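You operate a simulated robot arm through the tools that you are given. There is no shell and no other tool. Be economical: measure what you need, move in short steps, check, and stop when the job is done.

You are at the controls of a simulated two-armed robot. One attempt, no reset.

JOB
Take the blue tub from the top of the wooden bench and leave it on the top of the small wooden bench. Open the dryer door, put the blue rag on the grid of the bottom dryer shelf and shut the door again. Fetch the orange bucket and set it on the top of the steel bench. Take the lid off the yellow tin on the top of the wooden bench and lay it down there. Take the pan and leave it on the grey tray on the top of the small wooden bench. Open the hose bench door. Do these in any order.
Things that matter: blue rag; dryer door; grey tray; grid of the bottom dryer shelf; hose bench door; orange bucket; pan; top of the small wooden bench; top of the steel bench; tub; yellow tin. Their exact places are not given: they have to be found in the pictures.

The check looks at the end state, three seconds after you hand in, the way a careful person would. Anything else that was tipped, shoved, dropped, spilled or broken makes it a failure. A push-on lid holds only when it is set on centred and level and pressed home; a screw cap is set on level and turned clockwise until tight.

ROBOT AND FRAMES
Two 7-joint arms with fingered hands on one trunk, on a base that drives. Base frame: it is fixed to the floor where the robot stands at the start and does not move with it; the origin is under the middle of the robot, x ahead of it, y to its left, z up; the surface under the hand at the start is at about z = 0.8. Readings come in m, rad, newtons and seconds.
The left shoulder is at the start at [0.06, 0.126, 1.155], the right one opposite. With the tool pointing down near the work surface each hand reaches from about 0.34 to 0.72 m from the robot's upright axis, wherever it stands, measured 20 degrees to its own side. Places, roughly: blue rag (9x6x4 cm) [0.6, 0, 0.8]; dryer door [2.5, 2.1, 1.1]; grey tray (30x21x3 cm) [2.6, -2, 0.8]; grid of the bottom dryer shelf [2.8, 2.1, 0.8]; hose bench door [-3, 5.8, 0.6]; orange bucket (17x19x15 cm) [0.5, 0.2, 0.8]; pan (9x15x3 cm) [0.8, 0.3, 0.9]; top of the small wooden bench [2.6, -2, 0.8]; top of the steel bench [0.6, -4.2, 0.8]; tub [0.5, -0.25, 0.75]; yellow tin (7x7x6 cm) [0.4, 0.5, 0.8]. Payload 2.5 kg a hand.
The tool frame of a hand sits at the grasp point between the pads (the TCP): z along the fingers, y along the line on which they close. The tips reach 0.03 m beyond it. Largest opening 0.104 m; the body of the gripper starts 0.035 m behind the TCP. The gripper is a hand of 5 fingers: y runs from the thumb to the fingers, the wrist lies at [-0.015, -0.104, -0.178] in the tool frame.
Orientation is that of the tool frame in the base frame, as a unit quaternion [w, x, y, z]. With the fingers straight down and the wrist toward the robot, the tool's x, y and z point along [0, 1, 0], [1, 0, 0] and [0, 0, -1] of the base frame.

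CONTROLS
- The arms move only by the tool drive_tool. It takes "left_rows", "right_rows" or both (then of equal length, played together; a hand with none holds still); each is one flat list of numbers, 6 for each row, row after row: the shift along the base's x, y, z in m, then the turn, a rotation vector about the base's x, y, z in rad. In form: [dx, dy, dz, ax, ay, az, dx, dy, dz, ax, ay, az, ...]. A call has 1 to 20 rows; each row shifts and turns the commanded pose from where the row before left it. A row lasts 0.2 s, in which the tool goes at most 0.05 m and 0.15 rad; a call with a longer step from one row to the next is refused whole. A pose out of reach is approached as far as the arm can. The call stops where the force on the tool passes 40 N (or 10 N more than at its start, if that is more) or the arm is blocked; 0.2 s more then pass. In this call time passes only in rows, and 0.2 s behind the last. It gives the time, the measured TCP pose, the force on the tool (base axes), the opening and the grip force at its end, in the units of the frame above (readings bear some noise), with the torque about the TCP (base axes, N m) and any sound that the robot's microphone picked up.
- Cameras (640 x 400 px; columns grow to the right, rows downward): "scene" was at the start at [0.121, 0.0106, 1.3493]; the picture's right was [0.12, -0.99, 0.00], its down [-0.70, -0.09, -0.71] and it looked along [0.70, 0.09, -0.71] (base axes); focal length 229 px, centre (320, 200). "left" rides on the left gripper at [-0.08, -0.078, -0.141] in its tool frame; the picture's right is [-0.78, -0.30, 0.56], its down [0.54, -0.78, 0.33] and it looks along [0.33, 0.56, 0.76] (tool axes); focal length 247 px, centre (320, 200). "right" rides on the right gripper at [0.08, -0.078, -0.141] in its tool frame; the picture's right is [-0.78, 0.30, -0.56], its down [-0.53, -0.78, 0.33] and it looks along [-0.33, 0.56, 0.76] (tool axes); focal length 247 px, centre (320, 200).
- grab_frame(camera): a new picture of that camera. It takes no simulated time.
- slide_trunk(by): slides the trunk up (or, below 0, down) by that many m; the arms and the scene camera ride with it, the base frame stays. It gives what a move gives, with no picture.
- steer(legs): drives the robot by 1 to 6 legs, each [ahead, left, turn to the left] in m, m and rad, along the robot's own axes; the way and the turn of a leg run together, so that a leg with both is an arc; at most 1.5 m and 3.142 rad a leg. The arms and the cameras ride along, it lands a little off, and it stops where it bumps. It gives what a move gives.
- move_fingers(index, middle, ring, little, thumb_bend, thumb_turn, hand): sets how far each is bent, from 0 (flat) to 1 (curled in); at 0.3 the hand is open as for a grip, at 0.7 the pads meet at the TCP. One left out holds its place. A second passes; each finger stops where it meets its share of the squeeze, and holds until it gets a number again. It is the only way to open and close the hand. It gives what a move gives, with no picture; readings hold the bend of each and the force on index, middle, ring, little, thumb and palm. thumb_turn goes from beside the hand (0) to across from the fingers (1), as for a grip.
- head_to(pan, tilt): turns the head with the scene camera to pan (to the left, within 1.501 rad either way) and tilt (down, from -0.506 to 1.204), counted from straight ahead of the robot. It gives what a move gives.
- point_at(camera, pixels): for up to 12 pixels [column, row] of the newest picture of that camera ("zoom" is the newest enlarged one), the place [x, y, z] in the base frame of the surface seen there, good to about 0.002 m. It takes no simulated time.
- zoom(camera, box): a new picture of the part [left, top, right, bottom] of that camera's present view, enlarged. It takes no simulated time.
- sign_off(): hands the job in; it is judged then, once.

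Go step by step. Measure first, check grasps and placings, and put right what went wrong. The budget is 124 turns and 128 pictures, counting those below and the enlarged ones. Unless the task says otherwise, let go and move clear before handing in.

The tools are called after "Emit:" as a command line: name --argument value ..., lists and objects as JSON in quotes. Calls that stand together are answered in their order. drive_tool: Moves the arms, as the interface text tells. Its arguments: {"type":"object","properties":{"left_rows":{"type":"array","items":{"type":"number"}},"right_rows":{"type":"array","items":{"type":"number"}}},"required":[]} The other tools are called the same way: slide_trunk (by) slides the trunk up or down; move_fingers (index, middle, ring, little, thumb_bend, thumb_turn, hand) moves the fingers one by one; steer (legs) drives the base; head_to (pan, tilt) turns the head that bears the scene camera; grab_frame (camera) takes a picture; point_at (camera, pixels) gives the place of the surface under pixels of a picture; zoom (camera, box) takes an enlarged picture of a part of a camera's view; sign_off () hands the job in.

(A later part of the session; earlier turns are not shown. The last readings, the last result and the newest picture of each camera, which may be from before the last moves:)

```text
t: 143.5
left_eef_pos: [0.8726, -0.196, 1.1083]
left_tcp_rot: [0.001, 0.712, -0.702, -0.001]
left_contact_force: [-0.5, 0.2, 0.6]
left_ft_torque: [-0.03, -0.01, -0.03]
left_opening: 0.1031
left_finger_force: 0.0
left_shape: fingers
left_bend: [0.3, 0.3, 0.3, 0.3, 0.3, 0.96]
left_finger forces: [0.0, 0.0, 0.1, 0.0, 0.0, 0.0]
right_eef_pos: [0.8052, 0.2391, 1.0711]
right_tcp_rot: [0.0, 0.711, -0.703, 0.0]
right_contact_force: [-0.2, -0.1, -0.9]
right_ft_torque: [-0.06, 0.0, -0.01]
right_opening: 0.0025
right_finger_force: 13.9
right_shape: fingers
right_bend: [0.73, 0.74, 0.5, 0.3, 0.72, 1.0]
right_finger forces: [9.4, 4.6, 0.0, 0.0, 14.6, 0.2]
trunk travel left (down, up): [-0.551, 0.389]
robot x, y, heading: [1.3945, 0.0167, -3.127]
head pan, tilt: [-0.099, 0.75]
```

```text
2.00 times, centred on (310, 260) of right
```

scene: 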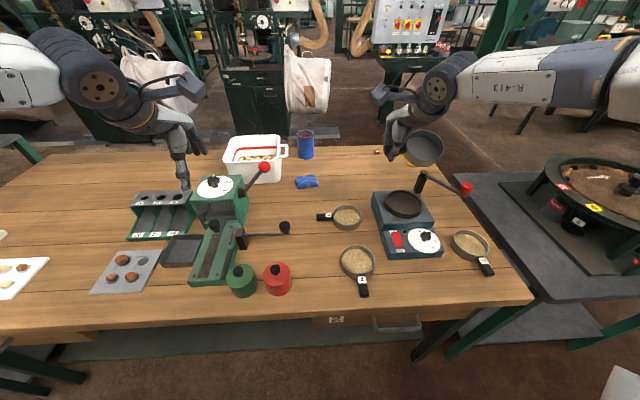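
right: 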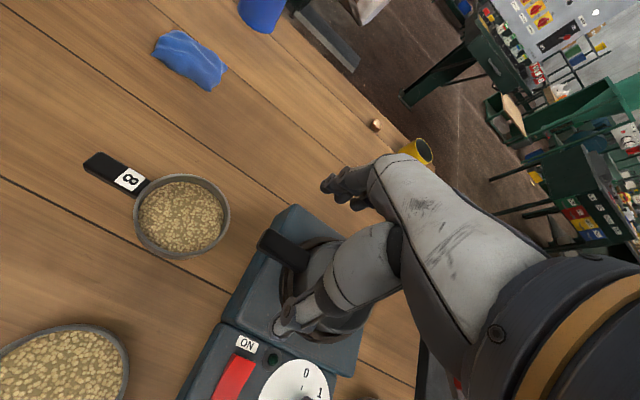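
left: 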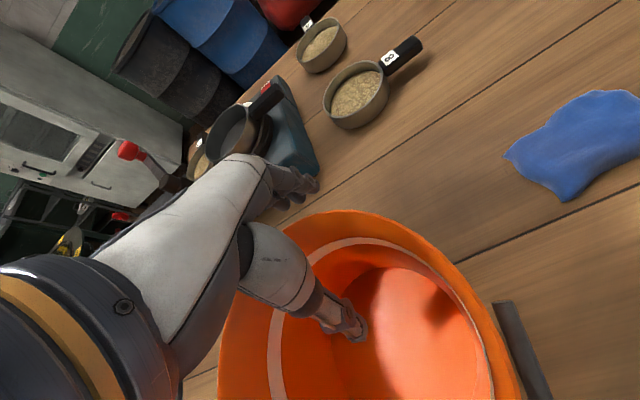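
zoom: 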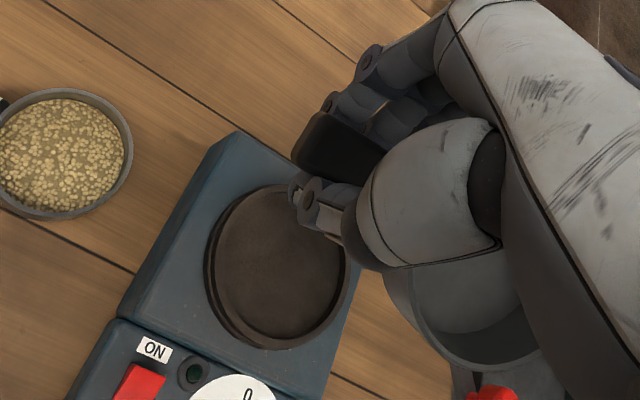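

The pan is in the right hand, held firmly. I'll back off, shift along the corridor, turn around and line up with the tray.

Emit:
steer --legs '[[-0.31, 0, 0], [0, 0.9, 0], [0, 0, 3.13], [0, -0.85, 0]]'

Emit:
head_to --pan -0.3 --tilt 0.7

Emit:
grab_frame --camera "scene"

```text
t: 161.3
left_eef_pos: [2.2416, -1.5112, 1.1084]
left_tcp_rot: [0.0, 0.701, 0.714, 0.0]
left_contact_force: [0.2, 0.3, 0.1]
left_ft_torque: [0.04, 0.04, 0.03]
left_opening: 0.1031
left_finger_force: 0.2
left_shape: fingers
left_bend: [0.3, 0.3, 0.3, 0.3, 0.3, 0.96]
left_finger forces: [0.0, 0.0, 0.0, 0.1, 0.0, 0.1]
right_eef_pos: [2.3107, -1.9451, 1.07]
right_tcp_rot: [0.0, 0.7, 0.714, 0.001]
right_contact_force: [0.0, 0.6, -0.8]
right_ft_torque: [0.08, 0.03, 0.02]
right_opening: 0.0011
right_finger_force: 13.4
right_shape: fingers
right_bend: [0.73, 0.74, 0.5, 0.3, 0.72, 1.0]
right_finger forces: [8.7, 4.2, 0.0, 0.1, 13.4, 0.0]
trunk travel left (down, up): [-0.551, 0.389]
robot x, y, heading: [1.7178, -1.7243, 0.018]
head pan, tilt: [-0.099, 0.75]
```

```text
t: 162.1
left_eef_pos: [2.2415, -1.5111, 1.1074]
left_tcp_rot: [0.0, 0.702, 0.713, 0.0]
left_contact_force: [0.0, -0.1, -0.9]
left_ft_torque: [0.01, 0.0, -0.03]
left_opening: 0.1029
left_finger_force: 0.0
left_shape: fingers
left_bend: [0.3, 0.3, 0.3, 0.3, 0.3, 0.96]
left_finger forces: [0.0, 0.0, 0.0, 0.0, 0.0, 0.0]
right_eef_pos: [2.3095, -1.9449, 1.0715]
right_tcp_rot: [0.0, 0.701, 0.713, 0.0]
right_contact_force: [0.5, -0.5, -1.0]
right_ft_torque: [0.07, 0.01, -0.03]
right_opening: 0.0011
right_finger_force: 13.5
right_shape: fingers
right_bend: [0.73, 0.74, 0.5, 0.3, 0.72, 1.0]
right_finger forces: [8.7, 4.3, 0.0, 0.0, 13.3, 0.0]
trunk travel left (down, up): [-0.551, 0.389]
robot x, y, heading: [1.7158, -1.7283, 0.019]
head pan, tilt: [-0.3, 0.7]
```

```text
65 pictures are left
```

scene: 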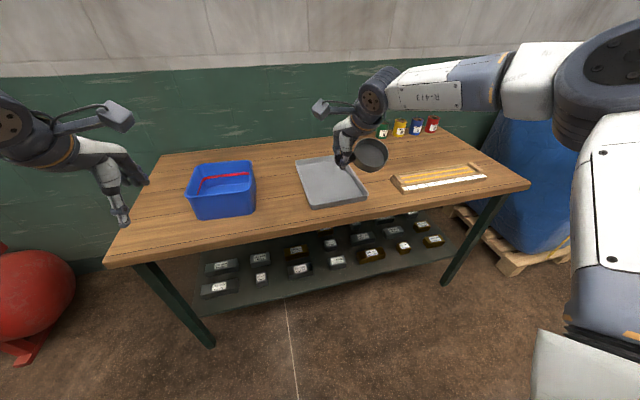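

The tray is straight ahead of the right hand. I'll drive in, pull the hand to x≈2.55 and lower part way.

Emit:
steer --legs '[[0.31, 0, -0.018]]'

Emit:
drive_tool --right_rows '[-0.035, 0, 0, 0, 0, 0, -0.035, 0, 0, 0, 0, 0, 0, 0, -0.045, 0, 0, 0, 0, 0, -0.045, 0, 0, 0, 0, 0, -0.03, 0, 0, 0]'

Emit:
zoom --camera "scene" --box '[260, 100, 500, 250]'

Emit:
grab_frame --camera "right"

```text
t: 164.2
left_eef_pos: [2.5559, -1.5223, 1.1073]
left_tcp_rot: [0.0, 0.709, 0.705, 0.0]
left_contact_force: [-0.1, 0.3, -0.2]
left_ft_torque: [0.0, 0.01, -0.02]
left_opening: 0.103
left_finger_force: 0.0
left_shape: fingers
left_bend: [0.3, 0.3, 0.3, 0.3, 0.3, 0.96]
left_finger forces: [0.1, 0.1, 0.1, 0.1, 0.1, 0.0]
right_eef_pos: [2.6132, -1.958, 1.0705]
right_tcp_rot: [-0.001, 0.709, 0.705, 0.0]
right_contact_force: [0.3, 0.2, -1.4]
right_ft_torque: [0.05, 0.02, 0.02]
right_opening: 0.0012
right_finger_force: 13.4
right_shape: fingers
right_bend: [0.73, 0.74, 0.5, 0.3, 0.72, 1.0]
right_finger forces: [8.7, 4.3, 0.0, 0.0, 13.3, 0.0]
trunk travel left (down, up): [-0.551, 0.389]
robot x, y, heading: [2.0281, -1.7225, -0.008]
head pan, tilt: [-0.3, 0.7]
```

```text
t: 165.4
left_eef_pos: [2.555, -1.521, 1.1078]
left_tcp_rot: [0.001, 0.709, 0.705, 0.0]
left_contact_force: [-0.5, -0.4, -0.4]
left_ft_torque: [-0.01, -0.03, 0.02]
left_opening: 0.1031
left_finger_force: 0.0
left_shape: fingers
left_bend: [0.3, 0.3, 0.3, 0.3, 0.3, 0.96]
left_finger forces: [0.0, 0.0, 0.0, 0.0, 0.0, 0.0]
right_eef_pos: [2.5433, -1.9574, 0.9496]
right_tcp_rot: [-0.001, 0.71, 0.705, 0.0]
right_contact_force: [1.0, -0.7, -1.3]
right_ft_torque: [0.07, 0.01, 0.02]
right_opening: 0.0008
right_finger_force: 13.0
right_shape: fingers
right_bend: [0.73, 0.74, 0.5, 0.3, 0.73, 1.0]
right_finger forces: [8.6, 4.5, 0.1, 0.1, 13.3, 0.1]
trunk travel left (down, up): [-0.551, 0.389]
robot x, y, heading: [2.0274, -1.7238, -0.008]
head pan, tilt: [-0.3, 0.7]
```

```text
2.67 times, centred on (380, 175) of scene
```

zoom: 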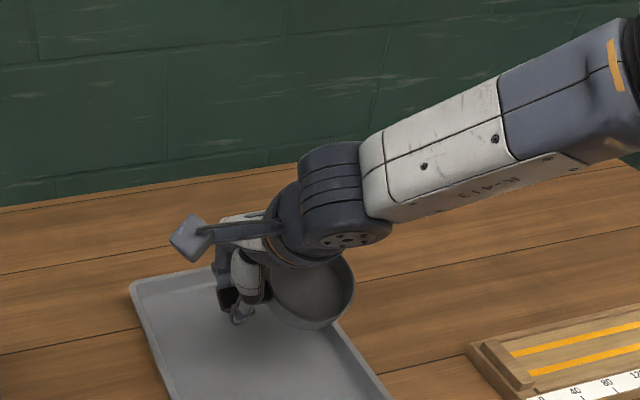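

```text
63 pictures are left
```

right: 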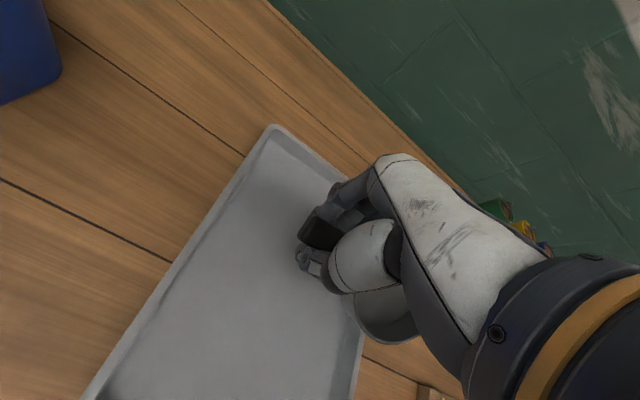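

The bowl is a bit close to the tray's right wall. I'll shift 2.2 cm left and lower toward the tray floor.

Emit:
drive_tool --right_rows '[0, 0.022, 0, 0, 0, 0, 0, 0, -0.03, 0, 0, 0, 0, 0, -0.025, 0, 0, 0, 0, 0, -0.01, 0, 0, 0]'

Emit:
drive_tool --right_rows '[0, 0, -0.006, 0, 0, 0]'

Emit:
drive_tool --right_rows '[0, 0, -0.004, 0, 0, 0]'

Emit:
grab_frame --camera "right"

Emit:
zoom --camera "scene" --box '[280, 120, 440, 230]'

```text
t: 166.4
left_eef_pos: [2.5536, -1.5215, 1.1089]
left_tcp_rot: [0.0, 0.709, 0.705, 0.002]
left_contact_force: [0.1, 0.1, 0.6]
left_ft_torque: [-0.01, 0.03, -0.01]
left_opening: 0.1031
left_finger_force: 0.1
left_shape: fingers
left_bend: [0.3, 0.3, 0.3, 0.3, 0.3, 0.96]
left_finger forces: [0.0, 0.0, 0.0, 0.0, 0.0, 0.0]
right_eef_pos: [2.5422, -1.9358, 0.886]
right_tcp_rot: [0.0, 0.71, 0.704, 0.0]
right_contact_force: [0.6, 0.0, -1.4]
right_ft_torque: [0.07, 0.0, 0.0]
right_opening: 0.0004
right_finger_force: 13.2
right_shape: fingers
right_bend: [0.73, 0.74, 0.5, 0.3, 0.73, 1.0]
right_finger forces: [8.6, 4.4, 0.0, 0.0, 13.3, 0.1]
trunk travel left (down, up): [-0.551, 0.389]
robot x, y, heading: [2.0281, -1.727, -0.007]
head pan, tilt: [-0.3, 0.7]
```

```text
t: 166.8
left_eef_pos: [2.5548, -1.5218, 1.1085]
left_tcp_rot: [0.001, 0.709, 0.705, 0.0]
left_contact_force: [0.0, -0.2, 0.3]
left_ft_torque: [0.04, 0.02, 0.01]
left_opening: 0.1032
left_finger_force: 0.1
left_shape: fingers
left_bend: [0.3, 0.3, 0.3, 0.3, 0.3, 0.96]
left_finger forces: [0.1, 0.0, 0.0, 0.1, 0.0, 0.0]
right_eef_pos: [2.544, -1.9354, 0.879]
right_tcp_rot: [0.001, 0.71, 0.705, 0.001]
right_contact_force: [0.8, 0.0, -0.9]
right_ft_torque: [0.07, 0.03, 0.01]
right_opening: 0.0004
right_finger_force: 12.9
right_shape: fingers
right_bend: [0.73, 0.74, 0.5, 0.3, 0.73, 1.0]
right_finger forces: [8.5, 4.5, 0.0, 0.0, 13.3, 0.0]
trunk travel left (down, up): [-0.551, 0.389]
robot x, y, heading: [2.0268, -1.7221, -0.006]
head pan, tilt: [-0.3, 0.7]
```

```text
t: 167.2
left_eef_pos: [2.5552, -1.5196, 1.1088]
left_tcp_rot: [0.0, 0.709, 0.706, 0.001]
left_contact_force: [0.3, -0.2, 0.3]
left_ft_torque: [-0.02, -0.03, 0.0]
left_opening: 0.1029
left_finger_force: 0.0
left_shape: fingers
left_bend: [0.3, 0.3, 0.3, 0.3, 0.3, 0.96]
left_finger forces: [0.0, 0.1, 0.0, 0.0, 0.0, 0.0]
right_eef_pos: [2.5425, -1.934, 0.8742]
right_tcp_rot: [0.0, 0.71, 0.705, 0.0]
right_contact_force: [0.3, -0.3, -1.8]
right_ft_torque: [0.07, -0.02, -0.01]
right_opening: 0.0006
right_finger_force: 13.1
right_shape: fingers
right_bend: [0.73, 0.74, 0.5, 0.3, 0.73, 1.0]
right_finger forces: [8.7, 4.5, 0.1, 0.1, 13.2, 0.0]
trunk travel left (down, up): [-0.551, 0.389]
robot x, y, heading: [2.027, -1.7222, -0.007]
head pan, tilt: [-0.3, 0.7]
```

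```text
62 pictures are left
```

right: 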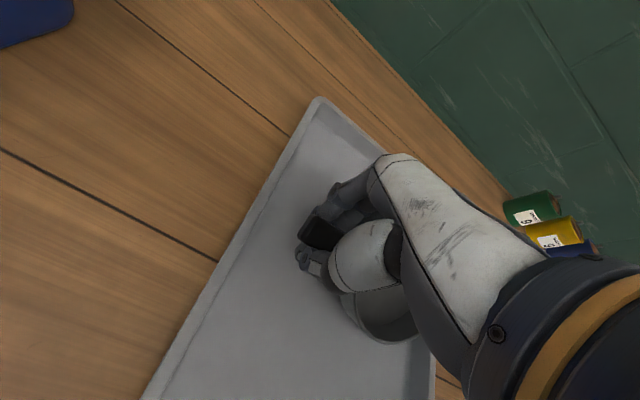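

```text
3.64 times, centred on (360, 175) of scene
```

zoom: 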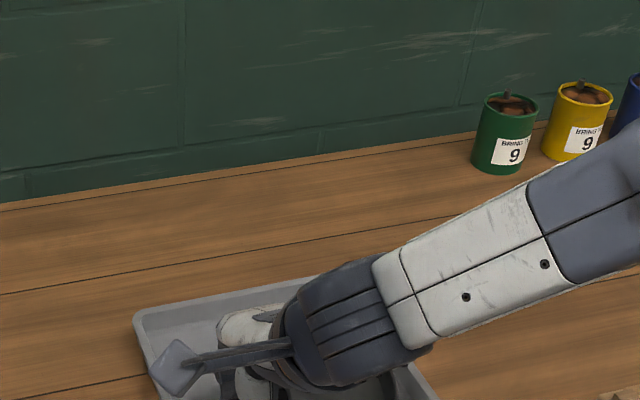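

The torque is unchanged at 0.07, so the pan isn't touching yet. I'll continue in small steps.

Emit:
drive_tool --right_rows '[0, 0, -0.004, 0, 0, 0]'

Emit:
drive_tool --right_rows '[0, 0, -0.004, 0, 0, 0]'

Emit:
drive_tool --right_rows '[0, 0, -0.003, 0, 0, 0]'

```text
t: 167.6
left_eef_pos: [2.5546, -1.521, 1.109]
left_tcp_rot: [0.001, 0.709, 0.705, 0.001]
left_contact_force: [0.2, -1.2, 0.4]
left_ft_torque: [-0.02, -0.02, 0.0]
left_opening: 0.1031
left_finger_force: 0.0
left_shape: fingers
left_bend: [0.3, 0.3, 0.3, 0.3, 0.3, 0.96]
left_finger forces: [0.0, 0.0, 0.0, 0.0, 0.0, 0.0]
right_eef_pos: [2.5433, -1.9356, 0.8709]
right_tcp_rot: [0.0, 0.709, 0.705, -0.001]
right_contact_force: [0.1, 0.2, -1.3]
right_ft_torque: [0.06, 0.0, 0.0]
right_opening: 0.0004
right_finger_force: 13.5
right_shape: fingers
right_bend: [0.73, 0.74, 0.5, 0.3, 0.73, 1.0]
right_finger forces: [8.6, 4.4, 0.1, 0.0, 13.3, 0.0]
trunk travel left (down, up): [-0.551, 0.389]
robot x, y, heading: [2.0258, -1.7254, -0.007]
head pan, tilt: [-0.3, 0.7]
```

```text
t: 168.0
left_eef_pos: [2.5547, -1.5219, 1.1079]
left_tcp_rot: [0.001, 0.709, 0.705, 0.001]
left_contact_force: [0.4, 0.7, 0.8]
left_ft_torque: [0.0, 0.03, -0.01]
left_opening: 0.1035
left_finger_force: 0.1
left_shape: fingers
left_bend: [0.3, 0.3, 0.3, 0.3, 0.3, 0.96]
left_finger forces: [0.0, 0.1, 0.0, 0.0, 0.1, 0.1]
right_eef_pos: [2.5447, -1.9344, 0.868]
right_tcp_rot: [0.0, 0.71, 0.704, 0.0]
right_contact_force: [0.0, -0.3, -1.8]
right_ft_torque: [0.06, 0.01, -0.03]
right_opening: 0.0004
right_finger_force: 13.1
right_shape: fingers
right_bend: [0.73, 0.74, 0.5, 0.3, 0.73, 1.0]
right_finger forces: [8.5, 4.5, 0.0, 0.0, 13.3, 0.0]
trunk travel left (down, up): [-0.551, 0.389]
robot x, y, heading: [2.0266, -1.7255, -0.009]
head pan, tilt: [-0.3, 0.7]
```

```text
t: 168.4
left_eef_pos: [2.5551, -1.5216, 1.1083]
left_tcp_rot: [0.001, 0.708, 0.706, 0.0]
left_contact_force: [0.6, 0.1, 0.3]
left_ft_torque: [0.0, -0.01, 0.02]
left_opening: 0.1029
left_finger_force: 0.0
left_shape: fingers
left_bend: [0.3, 0.3, 0.3, 0.3, 0.3, 0.96]
left_finger forces: [0.0, 0.1, 0.0, 0.1, 0.0, 0.0]
right_eef_pos: [2.5436, -1.9358, 0.8633]
right_tcp_rot: [0.0, 0.71, 0.704, -0.001]
right_contact_force: [-0.3, 0.3, -1.1]
right_ft_torque: [0.05, 0.03, -0.03]
right_opening: 0.0003
right_finger_force: 12.6
right_shape: fingers
right_bend: [0.73, 0.74, 0.5, 0.3, 0.73, 1.0]
right_finger forces: [9.0, 3.7, 0.0, 0.0, 13.3, 0.0]
trunk travel left (down, up): [-0.551, 0.389]
robot x, y, heading: [2.0247, -1.7224, -0.002]
head pan, tilt: [-0.3, 0.7]
```

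The readings are starting to change, which suggests contact. Two more small steps will confirm it.

Emit:
drive_tool --right_rows '[0, 0, -0.003, 0, 0, 0]'

Emit:
drive_tool --right_rows '[0, 0, -0.002, 0, 0, 0]'

Emit:
zoom --camera "right" --box '[240, 150, 460, 370]'

```text
t: 168.8
left_eef_pos: [2.5551, -1.5202, 1.1087]
left_tcp_rot: [0.0, 0.709, 0.705, 0.0]
left_contact_force: [0.3, 0.3, 0.1]
left_ft_torque: [0.01, -0.01, -0.01]
left_opening: 0.1033
left_finger_force: 0.0
left_shape: fingers
left_bend: [0.3, 0.3, 0.3, 0.3, 0.3, 0.96]
left_finger forces: [0.0, 0.0, 0.0, 0.0, 0.1, 0.0]
right_eef_pos: [2.5446, -1.9355, 0.861]
right_tcp_rot: [0.002, 0.709, 0.705, 0.001]
right_contact_force: [-0.9, -0.4, 0.5]
right_ft_torque: [0.0, 0.01, 0.0]
right_opening: 0.0004
right_finger_force: 12.7
right_shape: fingers
right_bend: [0.73, 0.74, 0.5, 0.3, 0.73, 1.0]
right_finger forces: [9.2, 3.3, 0.0, 0.0, 13.4, 0.0]
trunk travel left (down, up): [-0.551, 0.389]
robot x, y, heading: [2.0244, -1.7225, -0.004]
head pan, tilt: [-0.3, 0.7]
```

```text
t: 169.2
left_eef_pos: [2.5551, -1.5208, 1.1089]
left_tcp_rot: [0.0, 0.709, 0.705, 0.001]
left_contact_force: [0.1, 0.2, -0.2]
left_ft_torque: [0.01, -0.03, 0.03]
left_opening: 0.1031
left_finger_force: 0.0
left_shape: fingers
left_bend: [0.3, 0.3, 0.3, 0.3, 0.3, 0.96]
left_finger forces: [0.0, 0.1, 0.1, 0.1, 0.1, 0.0]
right_eef_pos: [2.5427, -1.9359, 0.8596]
right_tcp_rot: [0.0, 0.71, 0.704, 0.0]
right_contact_force: [0.5, -0.2, 0.5]
right_ft_torque: [-0.03, 0.05, -0.02]
right_opening: 0.0004
right_finger_force: 12.4
right_shape: fingers
right_bend: [0.73, 0.74, 0.5, 0.3, 0.73, 1.0]
right_finger forces: [9.4, 2.9, 0.0, 0.0, 13.4, 0.1]
trunk travel left (down, up): [-0.551, 0.389]
robot x, y, heading: [2.0277, -1.7271, -0.008]
head pan, tilt: [-0.3, 0.7]
```

```text
1.82 times, centred on (350, 260) of right
```

zoom: 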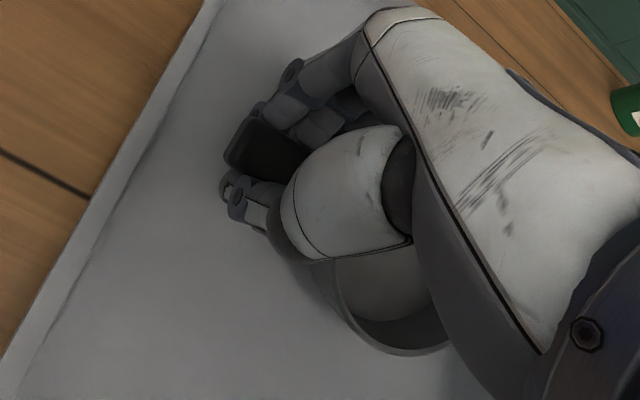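

Weight and torque are now gone, so the pan rests on the tray. I'll release and lift the hand.

Emit:
move_fingers --hand "right" --index 0.3 --middle 0.3 --ring 0.3 --little 0.3 --thumb_bend 0.3 --thumb_turn 0.98

Emit:
drive_tool --right_rows '[0, 0, 0.03, 0, 0, 0, 0, 0, 0.045, 0, 0, 0, 0, 0, 0.045, 0, 0, 0, 0, 0, 0.045, 0, 0, 0, 0, 0, 0.045, 0, 0, 0]'

Emit:
steer --legs '[[-0.35, 0, 0]]'

Emit:
zoom --camera "scene" --box '[160, 100, 480, 300]'

```text
t: 170.2
left_eef_pos: [2.5552, -1.5218, 1.1084]
left_tcp_rot: [0.001, 0.709, 0.705, 0.0]
left_contact_force: [0.0, 0.3, 0.2]
left_ft_torque: [0.01, 0.0, 0.01]
left_opening: 0.1028
left_finger_force: 0.1
left_shape: fingers
left_bend: [0.3, 0.3, 0.3, 0.3, 0.3, 0.96]
left_finger forces: [0.0, 0.0, 0.0, 0.0, 0.0, 0.0]
right_eef_pos: [2.5431, -1.9349, 0.8603]
right_tcp_rot: [-0.001, 0.71, 0.705, 0.0]
right_contact_force: [-1.1, 0.9, 0.0]
right_ft_torque: [-0.03, 0.01, 0.0]
right_opening: 0.103
right_finger_force: 0.1
right_shape: fingers
right_bend: [0.3, 0.3, 0.3, 0.3, 0.3, 0.96]
right_finger forces: [0.0, 0.0, 0.0, 0.1, 0.0, 0.1]
trunk travel left (down, up): [-0.551, 0.389]
robot x, y, heading: [2.0298, -1.7243, -0.006]
head pan, tilt: [-0.3, 0.7]
```

```text
t: 171.4
left_eef_pos: [2.5556, -1.5225, 1.1096]
left_tcp_rot: [0.0, 0.709, 0.705, 0.0]
left_contact_force: [0.6, -0.5, -0.7]
left_ft_torque: [0.01, 0.0, 0.01]
left_opening: 0.1029
left_finger_force: 0.1
left_shape: fingers
left_bend: [0.3, 0.3, 0.3, 0.3, 0.3, 0.96]
left_finger forces: [0.0, 0.0, 0.0, 0.0, 0.0, 0.1]
right_eef_pos: [2.5435, -1.9351, 1.073]
right_tcp_rot: [0.0, 0.71, 0.705, 0.0]
right_contact_force: [-0.4, -0.2, 0.4]
right_ft_torque: [0.01, -0.01, 0.03]
right_opening: 0.1032
right_finger_force: 0.0
right_shape: fingers
right_bend: [0.3, 0.3, 0.3, 0.3, 0.3, 0.96]
right_finger forces: [0.0, 0.1, 0.1, 0.0, 0.0, 0.0]
trunk travel left (down, up): [-0.551, 0.389]
robot x, y, heading: [2.0276, -1.7234, -0.004]
head pan, tilt: [-0.3, 0.7]
```

```text
t: 173.6
left_eef_pos: [2.2083, -1.5199, 1.1087]
left_tcp_rot: [0.001, 0.708, 0.706, 0.0]
left_contact_force: [-0.1, 0.3, 0.1]
left_ft_torque: [0.04, 0.02, 0.0]
left_opening: 0.1032
left_finger_force: 0.1
left_shape: fingers
left_bend: [0.3, 0.3, 0.3, 0.3, 0.3, 0.96]
left_finger forces: [0.0, 0.1, 0.0, 0.1, 0.0, 0.1]
right_eef_pos: [2.1967, -1.9333, 1.0722]
right_tcp_rot: [0.0, 0.709, 0.705, 0.0]
right_contact_force: [0.3, 0.3, 1.4]
right_ft_torque: [-0.03, 0.0, 0.01]
right_opening: 0.103
right_finger_force: 0.0
right_shape: fingers
right_bend: [0.3, 0.3, 0.3, 0.3, 0.3, 0.96]
right_finger forces: [0.0, 0.0, 0.0, 0.0, 0.1, 0.0]
trunk travel left (down, up): [-0.551, 0.389]
robot x, y, heading: [1.6804, -1.7244, -0.003]
head pan, tilt: [-0.3, 0.7]
```

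```text
2.00 times, centred on (320, 200) of scene
```

zoom: 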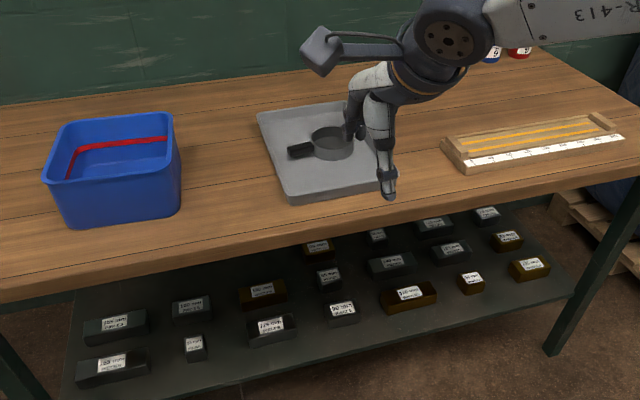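

The pan sits inside the grey tray and the tub is fine. On the way round to the rag I'll pass the dryer and look at its door.

Emit:
steer --legs '[[0, 1.4, 0], [0, 1.4, 0], [0, 0.9, 0]]'

Emit:
head_to --pan 0.3 --tilt 0.3

Emit:
grab_frame --camera "scene"

```text
t: 191.7
left_eef_pos: [2.2219, 2.2217, 1.1091]
left_tcp_rot: [0.001, 0.706, 0.708, 0.001]
left_contact_force: [0.2, -0.6, -0.1]
left_ft_torque: [0.01, -0.02, 0.02]
left_opening: 0.1029
left_finger_force: 0.1
left_shape: fingers
left_bend: [0.3, 0.3, 0.3, 0.3, 0.3, 0.96]
left_finger forces: [0.0, 0.1, 0.0, 0.0, 0.0, 0.1]
right_eef_pos: [2.2148, 1.8065, 1.0724]
right_tcp_rot: [0.0, 0.706, 0.708, 0.0]
right_contact_force: [-0.4, 0.8, 0.4]
right_ft_torque: [0.01, 0.0, -0.01]
right_opening: 0.1031
right_finger_force: 0.1
right_shape: fingers
right_bend: [0.3, 0.3, 0.3, 0.3, 0.3, 0.96]
right_finger forces: [0.0, 0.0, 0.1, 0.1, 0.1, 0.1]
trunk travel left (down, up): [-0.551, 0.389]
robot x, y, heading: [1.6913, 2.0174, 0.005]
head pan, tilt: [-0.3, 0.7]
```

```text
t: 192.7
left_eef_pos: [2.2212, 2.2222, 1.1083]
left_tcp_rot: [0.0, 0.706, 0.708, 0.001]
left_contact_force: [0.3, -0.7, 0.2]
left_ft_torque: [0.02, 0.01, 0.01]
left_opening: 0.1033
left_finger_force: 0.0
left_shape: fingers
left_bend: [0.3, 0.3, 0.3, 0.3, 0.3, 0.96]
left_finger forces: [0.0, 0.1, 0.0, 0.0, 0.1, 0.0]
right_eef_pos: [2.214, 1.8072, 1.0722]
right_tcp_rot: [0.0, 0.706, 0.708, 0.0]
right_contact_force: [0.6, 0.2, -1.0]
right_ft_torque: [-0.02, -0.02, -0.02]
right_opening: 0.1032
right_finger_force: 0.1
right_shape: fingers
right_bend: [0.3, 0.3, 0.3, 0.3, 0.3, 0.96]
right_finger forces: [0.1, 0.0, 0.1, 0.0, 0.0, 0.1]
trunk travel left (down, up): [-0.551, 0.389]
robot x, y, heading: [1.6951, 2.0123, 0.002]
head pan, tilt: [0.3, 0.3]
```

```text
58 pictures are left
```

scene: 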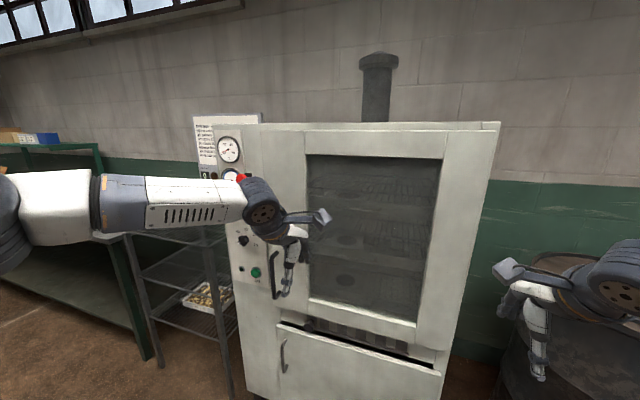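

The dryer's door has a vertical handle on its left at (272,272), so it's hinged on the right. I'll measure the handle, the door edges and the shelves.

Emit:
zoom --camera "scene" --box '[200, 110, 520, 390]'

Emit:
point_at --camera "scene" --pixels '[[271, 250], [273, 272], [277, 297], [303, 297], [263, 270], [478, 130], [455, 330], [310, 295], [415, 320], [375, 240], [375, 285], [284, 355]]'

```text
1.43 times, centred on (360, 250) of scene
```

zoom: 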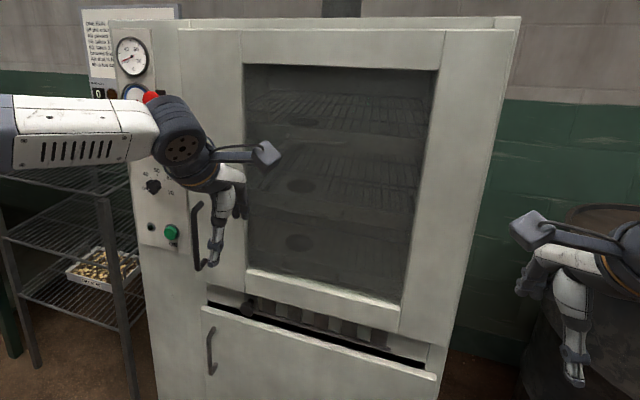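

```text
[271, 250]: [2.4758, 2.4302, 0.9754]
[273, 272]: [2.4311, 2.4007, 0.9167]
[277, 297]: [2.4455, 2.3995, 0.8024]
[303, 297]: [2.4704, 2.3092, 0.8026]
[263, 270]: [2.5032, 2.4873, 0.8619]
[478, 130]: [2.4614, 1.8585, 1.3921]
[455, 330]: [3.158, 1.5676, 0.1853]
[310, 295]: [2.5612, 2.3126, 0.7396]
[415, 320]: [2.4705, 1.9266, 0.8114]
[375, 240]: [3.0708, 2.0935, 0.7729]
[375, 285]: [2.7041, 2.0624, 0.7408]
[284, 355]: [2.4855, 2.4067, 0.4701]
```

The handle bar is at x≈2.432, y≈2.40, z 0.80–1.02, and the hinge is near y≈1.85. Now I'll go round to the near side of the main bench for the rag.

Emit:
steer --legs '[[-1.4, 0, 0], [-0.64, 0, 0], [0, -1.0, 0], [0, -0.79, 0], [0.33, 0, 0]]'

Emit:
slide_trunk --by -0.12

Emit:
head_to --pan -0.2 --tilt 0.85

Emit:
grab_frame --camera "scene"

```text
t: 213.1
left_eef_pos: [0.5207, 0.4008, 1.1083]
left_tcp_rot: [0.0, 0.722, 0.692, 0.0]
left_contact_force: [-0.7, -0.3, 0.4]
left_ft_torque: [-0.01, 0.01, 0.01]
left_opening: 0.1033
left_finger_force: 0.0
left_shape: fingers
left_bend: [0.3, 0.3, 0.3, 0.3, 0.3, 0.96]
left_finger forces: [0.0, 0.0, 0.1, 0.0, 0.0, 0.0]
right_eef_pos: [0.4959, -0.0113, 1.071]
right_tcp_rot: [-0.001, 0.723, 0.691, 0.0]
right_contact_force: [0.4, 0.6, 0.3]
right_ft_torque: [0.0, 0.01, 0.0]
right_opening: 0.103
right_finger_force: 0.0
right_shape: fingers
right_bend: [0.3, 0.3, 0.3, 0.3, 0.3, 0.96]
right_finger forces: [0.1, 0.1, 0.0, 0.0, 0.1, 0.0]
trunk travel left (down, up): [-0.551, 0.389]
robot x, y, heading: [-0.0161, 0.2179, -0.039]
head pan, tilt: [0.3, 0.3]
```

```text
t: 214.6
left_eef_pos: [0.5218, 0.4024, 0.9882]
left_tcp_rot: [0.001, 0.722, 0.692, 0.0]
left_contact_force: [-0.5, 0.9, -0.5]
left_ft_torque: [0.02, -0.02, -0.01]
left_opening: 0.103
left_finger_force: 0.1
left_shape: fingers
left_bend: [0.3, 0.3, 0.3, 0.3, 0.3, 0.96]
left_finger forces: [0.0, 0.0, 0.0, 0.1, 0.1, 0.0]
right_eef_pos: [0.496, -0.0125, 0.9524]
right_tcp_rot: [0.001, 0.723, 0.691, 0.0]
right_contact_force: [-0.3, 0.3, 0.5]
right_ft_torque: [0.01, -0.01, 0.0]
right_opening: 0.1031
right_finger_force: 0.0
right_shape: fingers
right_bend: [0.3, 0.3, 0.3, 0.3, 0.3, 0.96]
right_finger forces: [0.0, 0.0, 0.0, 0.1, 0.1, 0.0]
trunk travel left (down, up): [-0.431, 0.509]
robot x, y, heading: [-0.0132, 0.2171, -0.043]
head pan, tilt: [0.3, 0.3]
```

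```text
t: 215.6
left_eef_pos: [0.5215, 0.4025, 0.9874]
left_tcp_rot: [0.001, 0.722, 0.691, 0.001]
left_contact_force: [0.2, -0.1, 0.2]
left_ft_torque: [-0.01, 0.01, -0.03]
left_opening: 0.1031
left_finger_force: 0.1
left_shape: fingers
left_bend: [0.3, 0.3, 0.3, 0.3, 0.3, 0.96]
left_finger forces: [0.0, 0.0, 0.0, 0.1, 0.0, 0.0]
right_eef_pos: [0.4952, -0.0108, 0.9522]
right_tcp_rot: [0.0, 0.723, 0.691, 0.0]
right_contact_force: [0.4, 0.4, 0.4]
right_ft_torque: [-0.04, -0.01, 0.03]
right_opening: 0.1029
right_finger_force: 0.1
right_shape: fingers
right_bend: [0.3, 0.3, 0.3, 0.3, 0.3, 0.96]
right_finger forces: [0.0, 0.0, 0.1, 0.0, 0.0, 0.0]
trunk travel left (down, up): [-0.431, 0.509]
robot x, y, heading: [-0.0174, 0.2187, -0.038]
head pan, tilt: [-0.201, 0.85]
```

```text
56 pictures are left
```

scene: 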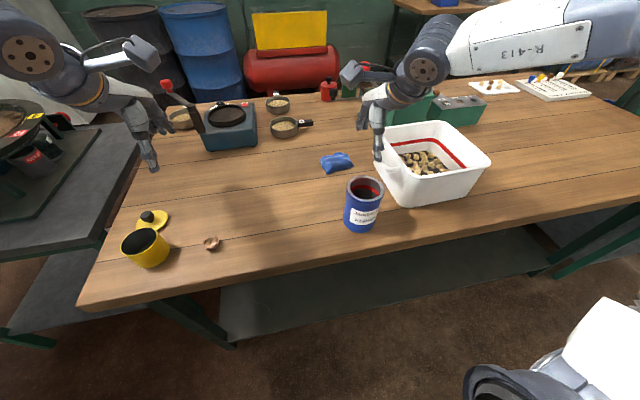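

The rag is at (336,163), beyond the can and left of the white tub. I'll measure it and its neighbours.

Emit:
zoom --camera "scene" --box '[290, 110, 430, 240]'

Emit:
point_at --camera "scene" --pixels '[[322, 160], [352, 160], [337, 154], [337, 163], [334, 172], [350, 167], [365, 180], [365, 190], [383, 165], [390, 185]]'

```text
3.08 times, centred on (360, 175) of scene
```

zoom: 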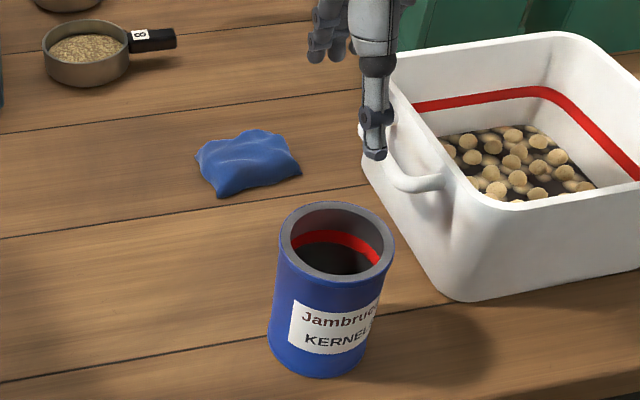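

```text
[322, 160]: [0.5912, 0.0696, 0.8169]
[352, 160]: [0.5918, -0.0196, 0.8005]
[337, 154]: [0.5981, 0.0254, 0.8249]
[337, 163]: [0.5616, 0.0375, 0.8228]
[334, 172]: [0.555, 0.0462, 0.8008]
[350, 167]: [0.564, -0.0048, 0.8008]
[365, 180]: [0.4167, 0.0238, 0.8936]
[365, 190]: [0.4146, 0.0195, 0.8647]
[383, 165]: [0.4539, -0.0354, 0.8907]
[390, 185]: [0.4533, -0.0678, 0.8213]
```

The rag's centre is (0.58,0.03) with its top at 0.828. The can is just behind it, so I'll yaw the right hand to swing the wrist away, and approach from above.

Emit:
drive_tool --right_rows '[0, 0, 0.045, 0, 0, 0, 0, 0, 0.035, 0, 0, 0, 0.03, 0.014, 0, 0, 0, -0.12, 0.03, 0.014, 0, 0, 0, -0.12, 0.03, 0.013, 0, 0, 0, -0.12, 0, 0, -0.045, 0, 0, 0, 0, 0, -0.045, 0, 0, 0]'

Emit:
zoom --camera "scene" --box '[260, 90, 460, 250]'

Emit:
grab_frame --camera "right"

```text
t: 217.2
left_eef_pos: [0.5215, 0.4014, 0.9886]
left_tcp_rot: [0.0, 0.723, 0.691, 0.0]
left_contact_force: [0.0, 0.0, 0.1]
left_ft_torque: [0.04, -0.01, 0.0]
left_opening: 0.1031
left_finger_force: 0.1
left_shape: fingers
left_bend: [0.3, 0.3, 0.3, 0.3, 0.3, 0.96]
left_finger forces: [0.0, 0.0, 0.0, 0.0, 0.1, 0.0]
right_eef_pos: [0.5552, 0.0166, 0.9438]
right_tcp_rot: [0.0, 0.801, 0.599, 0.0]
right_contact_force: [0.0, -0.3, -0.7]
right_ft_torque: [0.02, 0.01, 0.02]
right_opening: 0.1031
right_finger_force: 0.1
right_shape: fingers
right_bend: [0.3, 0.3, 0.3, 0.3, 0.3, 0.96]
right_finger forces: [0.0, 0.1, 0.0, 0.0, 0.0, 0.0]
right hand out of reach, approached as far as the arm can: row 5
trunk travel left (down, up): [-0.431, 0.509]
robot x, y, heading: [-0.0105, 0.2185, -0.045]
head pan, tilt: [-0.201, 0.85]
```

```text
2.50 times, centred on (360, 170) of scene
```

zoom: 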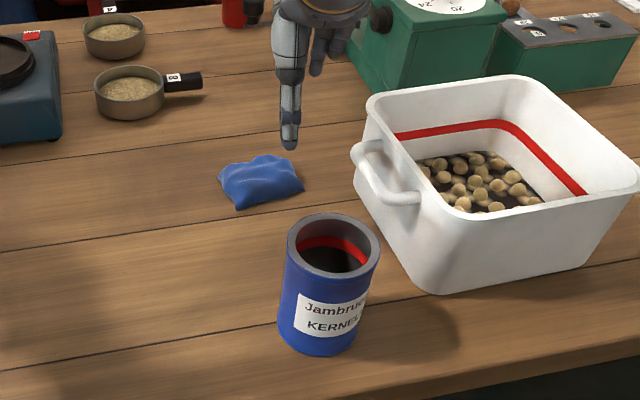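

```text
53 pictures are left
```

right: 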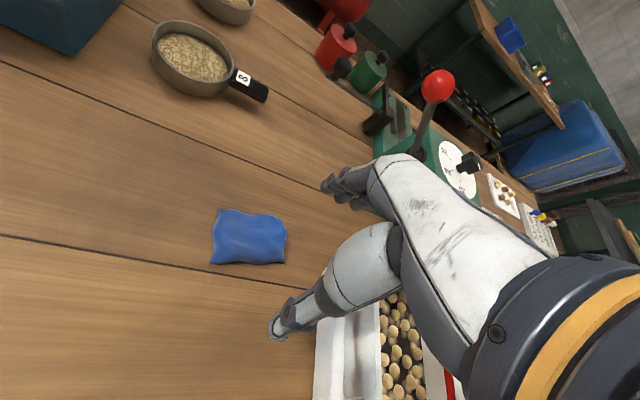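

The arm is about 2–3 cm short at this yaw, so I'll nudge the base forward and left.

Emit:
steer --legs '[[0.04, 0.035, 0.02]]'

Emit:
drive_tool --right_rows '[0, 0, -0.02, 0, 0, 0]'

```text
t: 218.1
left_eef_pos: [0.5572, 0.4464, 0.9872]
left_tcp_rot: [0.001, 0.715, 0.699, 0.001]
left_contact_force: [0.3, 0.3, -0.7]
left_ft_torque: [-0.01, 0.01, 0.03]
left_opening: 0.1029
left_finger_force: 0.1
left_shape: fingers
left_bend: [0.3, 0.3, 0.3, 0.3, 0.3, 0.96]
left_finger forces: [0.1, 0.1, 0.1, 0.0, 0.0, 0.1]
right_eef_pos: [0.5999, 0.0631, 0.9448]
right_tcp_rot: [0.0, 0.795, 0.607, 0.0]
right_contact_force: [0.7, 1.3, 0.2]
right_ft_torque: [0.01, 0.01, -0.01]
right_opening: 0.1033
right_finger_force: 0.0
right_shape: fingers
right_bend: [0.3, 0.3, 0.3, 0.3, 0.3, 0.96]
right_finger forces: [0.0, 0.0, 0.0, 0.1, 0.0, 0.0]
trunk travel left (down, up): [-0.431, 0.509]
robot x, y, heading: [0.0241, 0.2471, -0.02]
head pan, tilt: [-0.201, 0.85]
```

```text
t: 218.5
left_eef_pos: [0.5589, 0.4457, 0.99]
left_tcp_rot: [0.001, 0.715, 0.699, 0.001]
left_contact_force: [-0.2, 0.2, -0.8]
left_ft_torque: [0.0, 0.03, 0.03]
left_opening: 0.1029
left_finger_force: 0.2
left_shape: fingers
left_bend: [0.3, 0.3, 0.3, 0.3, 0.3, 0.96]
left_finger forces: [0.1, 0.0, 0.0, 0.0, 0.1, 0.0]
right_eef_pos: [0.5996, 0.0614, 0.926]
right_tcp_rot: [0.001, 0.794, 0.608, 0.0]
right_contact_force: [0.0, 0.4, -0.4]
right_ft_torque: [0.03, 0.0, -0.02]
right_opening: 0.1032
right_finger_force: 0.0
right_shape: fingers
right_bend: [0.3, 0.3, 0.3, 0.3, 0.3, 0.96]
right_finger forces: [0.0, 0.0, 0.0, 0.0, 0.0, 0.1]
trunk travel left (down, up): [-0.431, 0.509]
robot x, y, heading: [0.0303, 0.2563, -0.016]
head pan, tilt: [-0.201, 0.85]
```

Now I'll centre over the rag and descend to z≈0.838.

Emit:
drive_tool --right_rows '[-0.017, -0.03, 0, 0, 0, 0, 0, 0, -0.03, 0, 0, 0, 0, 0, -0.03, 0, 0, 0, 0, 0, -0.028, 0, 0, 0]'

Emit:
zoom --camera "scene" --box '[260, 90, 460, 250]'

Emit:
grab_frame --camera "right"

```text
t: 219.5
left_eef_pos: [0.559, 0.4455, 0.9882]
left_tcp_rot: [0.0, 0.715, 0.699, 0.0]
left_contact_force: [0.0, 0.6, 0.5]
left_ft_torque: [-0.04, 0.0, 0.03]
left_opening: 0.1031
left_finger_force: 0.0
left_shape: fingers
left_bend: [0.3, 0.3, 0.3, 0.3, 0.3, 0.96]
left_finger forces: [0.0, 0.1, 0.0, 0.0, 0.0, 0.0]
right_eef_pos: [0.5825, 0.0324, 0.8369]
right_tcp_rot: [0.001, 0.794, 0.607, -0.001]
right_contact_force: [-0.5, 0.5, 0.3]
right_ft_torque: [0.02, 0.0, 0.01]
right_opening: 0.1034
right_finger_force: 0.0
right_shape: fingers
right_bend: [0.3, 0.3, 0.3, 0.3, 0.3, 0.96]
right_finger forces: [0.1, 0.0, 0.1, 0.1, 0.1, 0.0]
trunk travel left (down, up): [-0.431, 0.509]
robot x, y, heading: [0.0296, 0.2496, -0.027]
head pan, tilt: [-0.201, 0.85]
```

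```text
2.50 times, centred on (360, 170) of scene
```

zoom: 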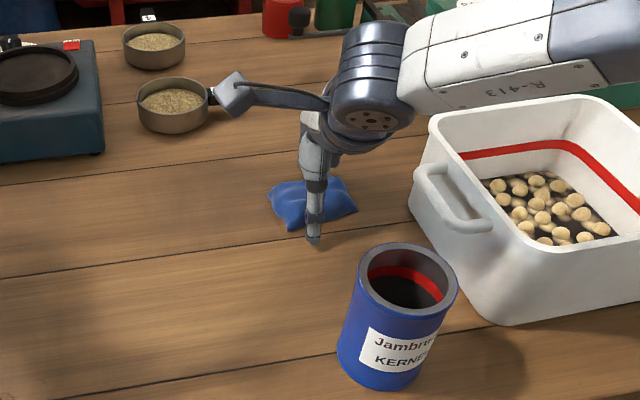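

```text
51 pictures are left
```

right: 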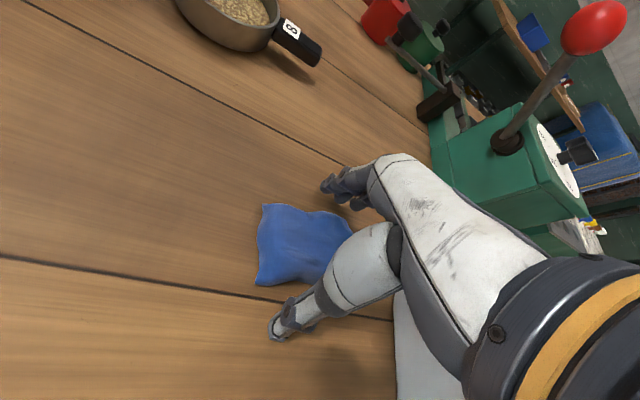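

The rag is straddled and the can is clear. I'll close and lift.

Emit:
move_fingers --hand "right" --index 0.75 --middle 0.75 --ring 0.75 --little 0.75 --thumb_bend 0.75

Emit:
drive_tool --right_rows '[0, 0, 0.02, 0, 0, 0, 0, 0, 0.04, 0, 0, 0, 0, 0, 0.045, 0, 0, 0, 0, 0, 0.045, 0, 0, 0]'

Emit:
grab_frame --camera "right"

```text
t: 220.5
left_eef_pos: [0.5589, 0.4468, 0.9882]
left_tcp_rot: [0.001, 0.715, 0.699, 0.001]
left_contact_force: [-0.7, 1.1, 0.5]
left_ft_torque: [-0.01, 0.01, -0.05]
left_opening: 0.1031
left_finger_force: 0.1
left_shape: fingers
left_bend: [0.3, 0.3, 0.3, 0.3, 0.3, 0.96]
left_finger forces: [0.0, 0.0, 0.0, 0.1, 0.1, 0.0]
right_eef_pos: [0.5817, 0.0314, 0.8359]
right_tcp_rot: [0.0, 0.794, 0.608, 0.0]
right_contact_force: [0.6, 0.3, 0.3]
right_ft_torque: [0.0, -0.06, -0.03]
right_opening: 0.0567
right_finger_force: 31.3
right_shape: fingers
right_bend: [0.58, 0.6, 0.61, 0.74, 0.46, 0.94]
right_finger forces: [9.9, 9.2, 9.6, 3.8, 30.4, 0.0]
trunk travel left (down, up): [-0.431, 0.509]
robot x, y, heading: [0.0243, 0.254, -0.02]
head pan, tilt: [-0.201, 0.85]
```

```text
t: 221.5
left_eef_pos: [0.5584, 0.4454, 0.9886]
left_tcp_rot: [0.0, 0.715, 0.699, 0.002]
left_contact_force: [-0.7, -0.7, 0.2]
left_ft_torque: [0.03, 0.0, -0.01]
left_opening: 0.1033
left_finger_force: 0.1
left_shape: fingers
left_bend: [0.3, 0.3, 0.3, 0.3, 0.3, 0.96]
left_finger forces: [0.0, 0.0, 0.1, 0.0, 0.1, 0.0]
right_eef_pos: [0.5801, 0.034, 0.9866]
right_tcp_rot: [0.0, 0.794, 0.608, 0.0]
right_contact_force: [-0.1, -0.5, -0.8]
right_ft_torque: [0.02, -0.01, -0.02]
right_opening: 0.0566
right_finger_force: 30.6
right_shape: fingers
right_bend: [0.58, 0.6, 0.61, 0.74, 0.46, 0.94]
right_finger forces: [9.4, 9.1, 9.4, 3.9, 29.4, 0.0]
trunk travel left (down, up): [-0.431, 0.509]
robot x, y, heading: [0.0285, 0.2527, -0.02]
head pan, tilt: [-0.201, 0.85]
```

```text
50 pictures are left
```

right: 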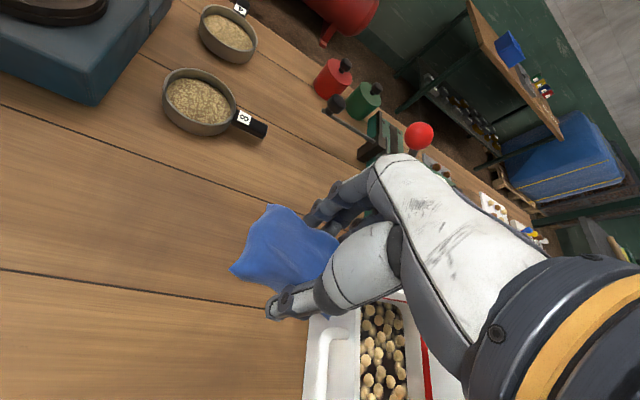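

The rag is held by all the fingers. I'll raise the trunk, straighten the hand and drive round to the dryer.

Emit:
slide_trunk --by 0.12

Emit:
drive_tool --right_rows '[-0.02, -0.01, 0, 0, 0, 0.12, -0.02, -0.01, 0, 0, 0, 0.12, -0.02, -0.01, 0, 0, 0, 0.12]'

Emit:
steer --legs '[[-0.4, 0, 0.02], [0, 1.0, 0], [0, 0.97, 0], [1.4, 0, 0], [0.45, 0, 0]]'

Emit:
head_to --pan 0.1 --tilt 0.35

Emit:
grab_frame --camera "scene"

```text
t: 223.0
left_eef_pos: [0.5579, 0.4461, 1.1086]
left_tcp_rot: [0.001, 0.715, 0.699, 0.0]
left_contact_force: [-0.1, -0.5, -0.2]
left_ft_torque: [-0.01, 0.01, 0.0]
left_opening: 0.1033
left_finger_force: 0.2
left_shape: fingers
left_bend: [0.3, 0.3, 0.3, 0.3, 0.3, 0.96]
left_finger forces: [0.0, 0.0, 0.0, 0.0, 0.0, 0.0]
right_eef_pos: [0.5827, 0.0335, 1.1057]
right_tcp_rot: [0.0, 0.794, 0.607, 0.0]
right_contact_force: [-0.1, -0.6, -0.2]
right_ft_torque: [-0.01, -0.01, -0.02]
right_opening: 0.0563
right_finger_force: 30.8
right_shape: fingers
right_bend: [0.58, 0.6, 0.61, 0.74, 0.46, 0.94]
right_finger forces: [9.3, 9.1, 9.3, 3.9, 29.4, 0.0]
trunk travel left (down, up): [-0.551, 0.389]
robot x, y, heading: [0.0314, 0.2533, -0.025]
head pan, tilt: [-0.201, 0.85]
```

```text
t: 223.8
left_eef_pos: [0.5582, 0.446, 1.1091]
left_tcp_rot: [0.002, 0.715, 0.699, 0.001]
left_contact_force: [1.7, 0.6, -0.2]
left_ft_torque: [-0.01, 0.03, 0.0]
left_opening: 0.1031
left_finger_force: 0.1
left_shape: fingers
left_bend: [0.3, 0.3, 0.3, 0.3, 0.3, 0.96]
left_finger forces: [0.1, 0.0, 0.1, 0.1, 0.0, 0.0]
right_eef_pos: [0.5217, 0.003, 1.1082]
right_tcp_rot: [0.001, 0.672, 0.741, 0.001]
right_contact_force: [0.0, 0.0, -1.2]
right_ft_torque: [0.0, -0.03, -0.03]
right_opening: 0.0564
right_finger_force: 30.4
right_shape: fingers
right_bend: [0.58, 0.6, 0.61, 0.74, 0.46, 0.94]
right_finger forces: [9.5, 9.1, 9.4, 3.9, 29.2, 0.0]
trunk travel left (down, up): [-0.551, 0.389]
robot x, y, heading: [0.0269, 0.2515, -0.022]
head pan, tilt: [-0.201, 0.85]
```

```text
t: 244.7
left_eef_pos: [1.9984, 2.4022, 1.1084]
left_tcp_rot: [0.002, 0.715, 0.699, 0.001]
left_contact_force: [-0.6, 1.2, 0.3]
left_ft_torque: [0.03, 0.0, 0.0]
left_opening: 0.1031
left_finger_force: 0.1
left_shape: fingers
left_bend: [0.3, 0.3, 0.3, 0.3, 0.3, 0.96]
left_finger forces: [0.0, 0.1, 0.0, 0.0, 0.0, 0.0]
right_eef_pos: [1.9621, 1.959, 1.1085]
right_tcp_rot: [0.0, 0.673, 0.74, 0.001]
right_contact_force: [-0.1, -0.1, -0.4]
right_ft_torque: [0.0, 0.02, -0.01]
right_opening: 0.0562
right_finger_force: 30.5
right_shape: fingers
right_bend: [0.58, 0.6, 0.61, 0.74, 0.46, 0.94]
right_finger forces: [9.4, 9.0, 9.3, 4.1, 28.8, 0.0]
trunk travel left (down, up): [-0.551, 0.389]
robot x, y, heading: [1.4645, 2.2114, -0.022]
head pan, tilt: [-0.201, 0.85]
```

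```text
t: 245.6
left_eef_pos: [1.9981, 2.4024, 1.1083]
left_tcp_rot: [0.0, 0.715, 0.699, 0.001]
left_contact_force: [0.2, -0.2, 0.9]
left_ft_torque: [0.0, -0.01, -0.02]
left_opening: 0.1029
left_finger_force: 0.0
left_shape: fingers
left_bend: [0.3, 0.3, 0.3, 0.3, 0.3, 0.96]
left_finger forces: [0.0, 0.0, 0.1, 0.0, 0.0, 0.1]
right_eef_pos: [1.9623, 1.958, 1.1091]
right_tcp_rot: [0.0, 0.672, 0.74, 0.0]
right_contact_force: [1.2, 0.9, 0.3]
right_ft_torque: [0.01, 0.02, 0.0]
right_opening: 0.0562
right_finger_force: 30.1
right_shape: fingers
right_bend: [0.58, 0.6, 0.61, 0.74, 0.46, 0.94]
right_finger forces: [9.4, 9.0, 9.2, 4.1, 28.8, 0.0]
trunk travel left (down, up): [-0.551, 0.389]
robot x, y, heading: [1.4665, 2.2063, -0.018]
head pan, tilt: [0.099, 0.351]
```

```text
49 pictures are left
```

scene: 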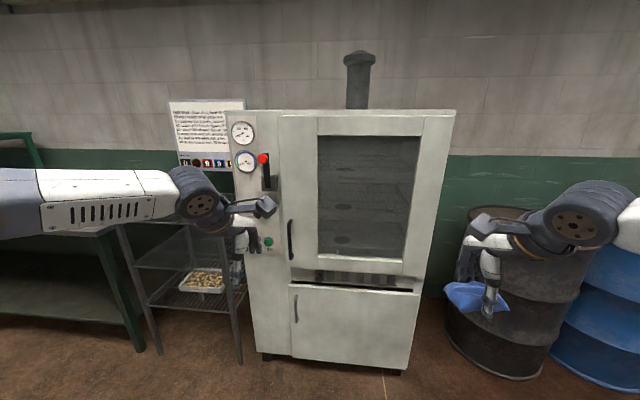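

The handle is clear at (290,240). I'll zoom and measure it precisely, and the hinge edge and interior too.

Emit:
zoom --camera "scene" --box '[230, 100, 470, 300]'

Emit:
point_at --camera "zoom" --pixels '[[160, 322], [162, 345], [160, 370], [166, 415], [185, 370], [135, 370], [598, 100], [540, 430], [140, 60], [320, 440], [310, 300], [310, 370]]'

```text
2.00 times, centred on (350, 200) of scene
```

zoom: 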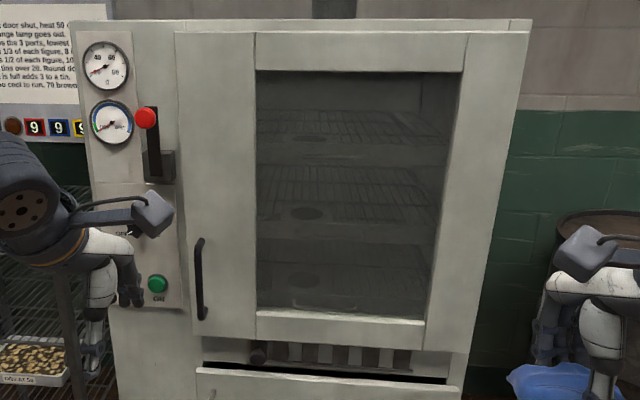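

```text
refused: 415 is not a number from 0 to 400
```

Emit:
point_at --camera "zoom" --pixels '[[199, 242], [199, 280], [202, 317], [225, 280], [187, 300], [500, 120], [470, 350], [176, 40], [430, 335], [300, 205], [300, 285], [340, 240]]'

```text
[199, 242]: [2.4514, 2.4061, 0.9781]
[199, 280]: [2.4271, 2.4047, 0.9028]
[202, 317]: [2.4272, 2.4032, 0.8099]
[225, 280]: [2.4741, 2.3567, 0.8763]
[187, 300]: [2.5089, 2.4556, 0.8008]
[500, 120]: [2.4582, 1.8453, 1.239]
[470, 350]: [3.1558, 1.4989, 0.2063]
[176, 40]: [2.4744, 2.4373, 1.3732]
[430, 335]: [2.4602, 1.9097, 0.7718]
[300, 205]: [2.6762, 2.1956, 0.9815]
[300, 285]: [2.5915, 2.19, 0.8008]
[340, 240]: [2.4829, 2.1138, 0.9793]
```

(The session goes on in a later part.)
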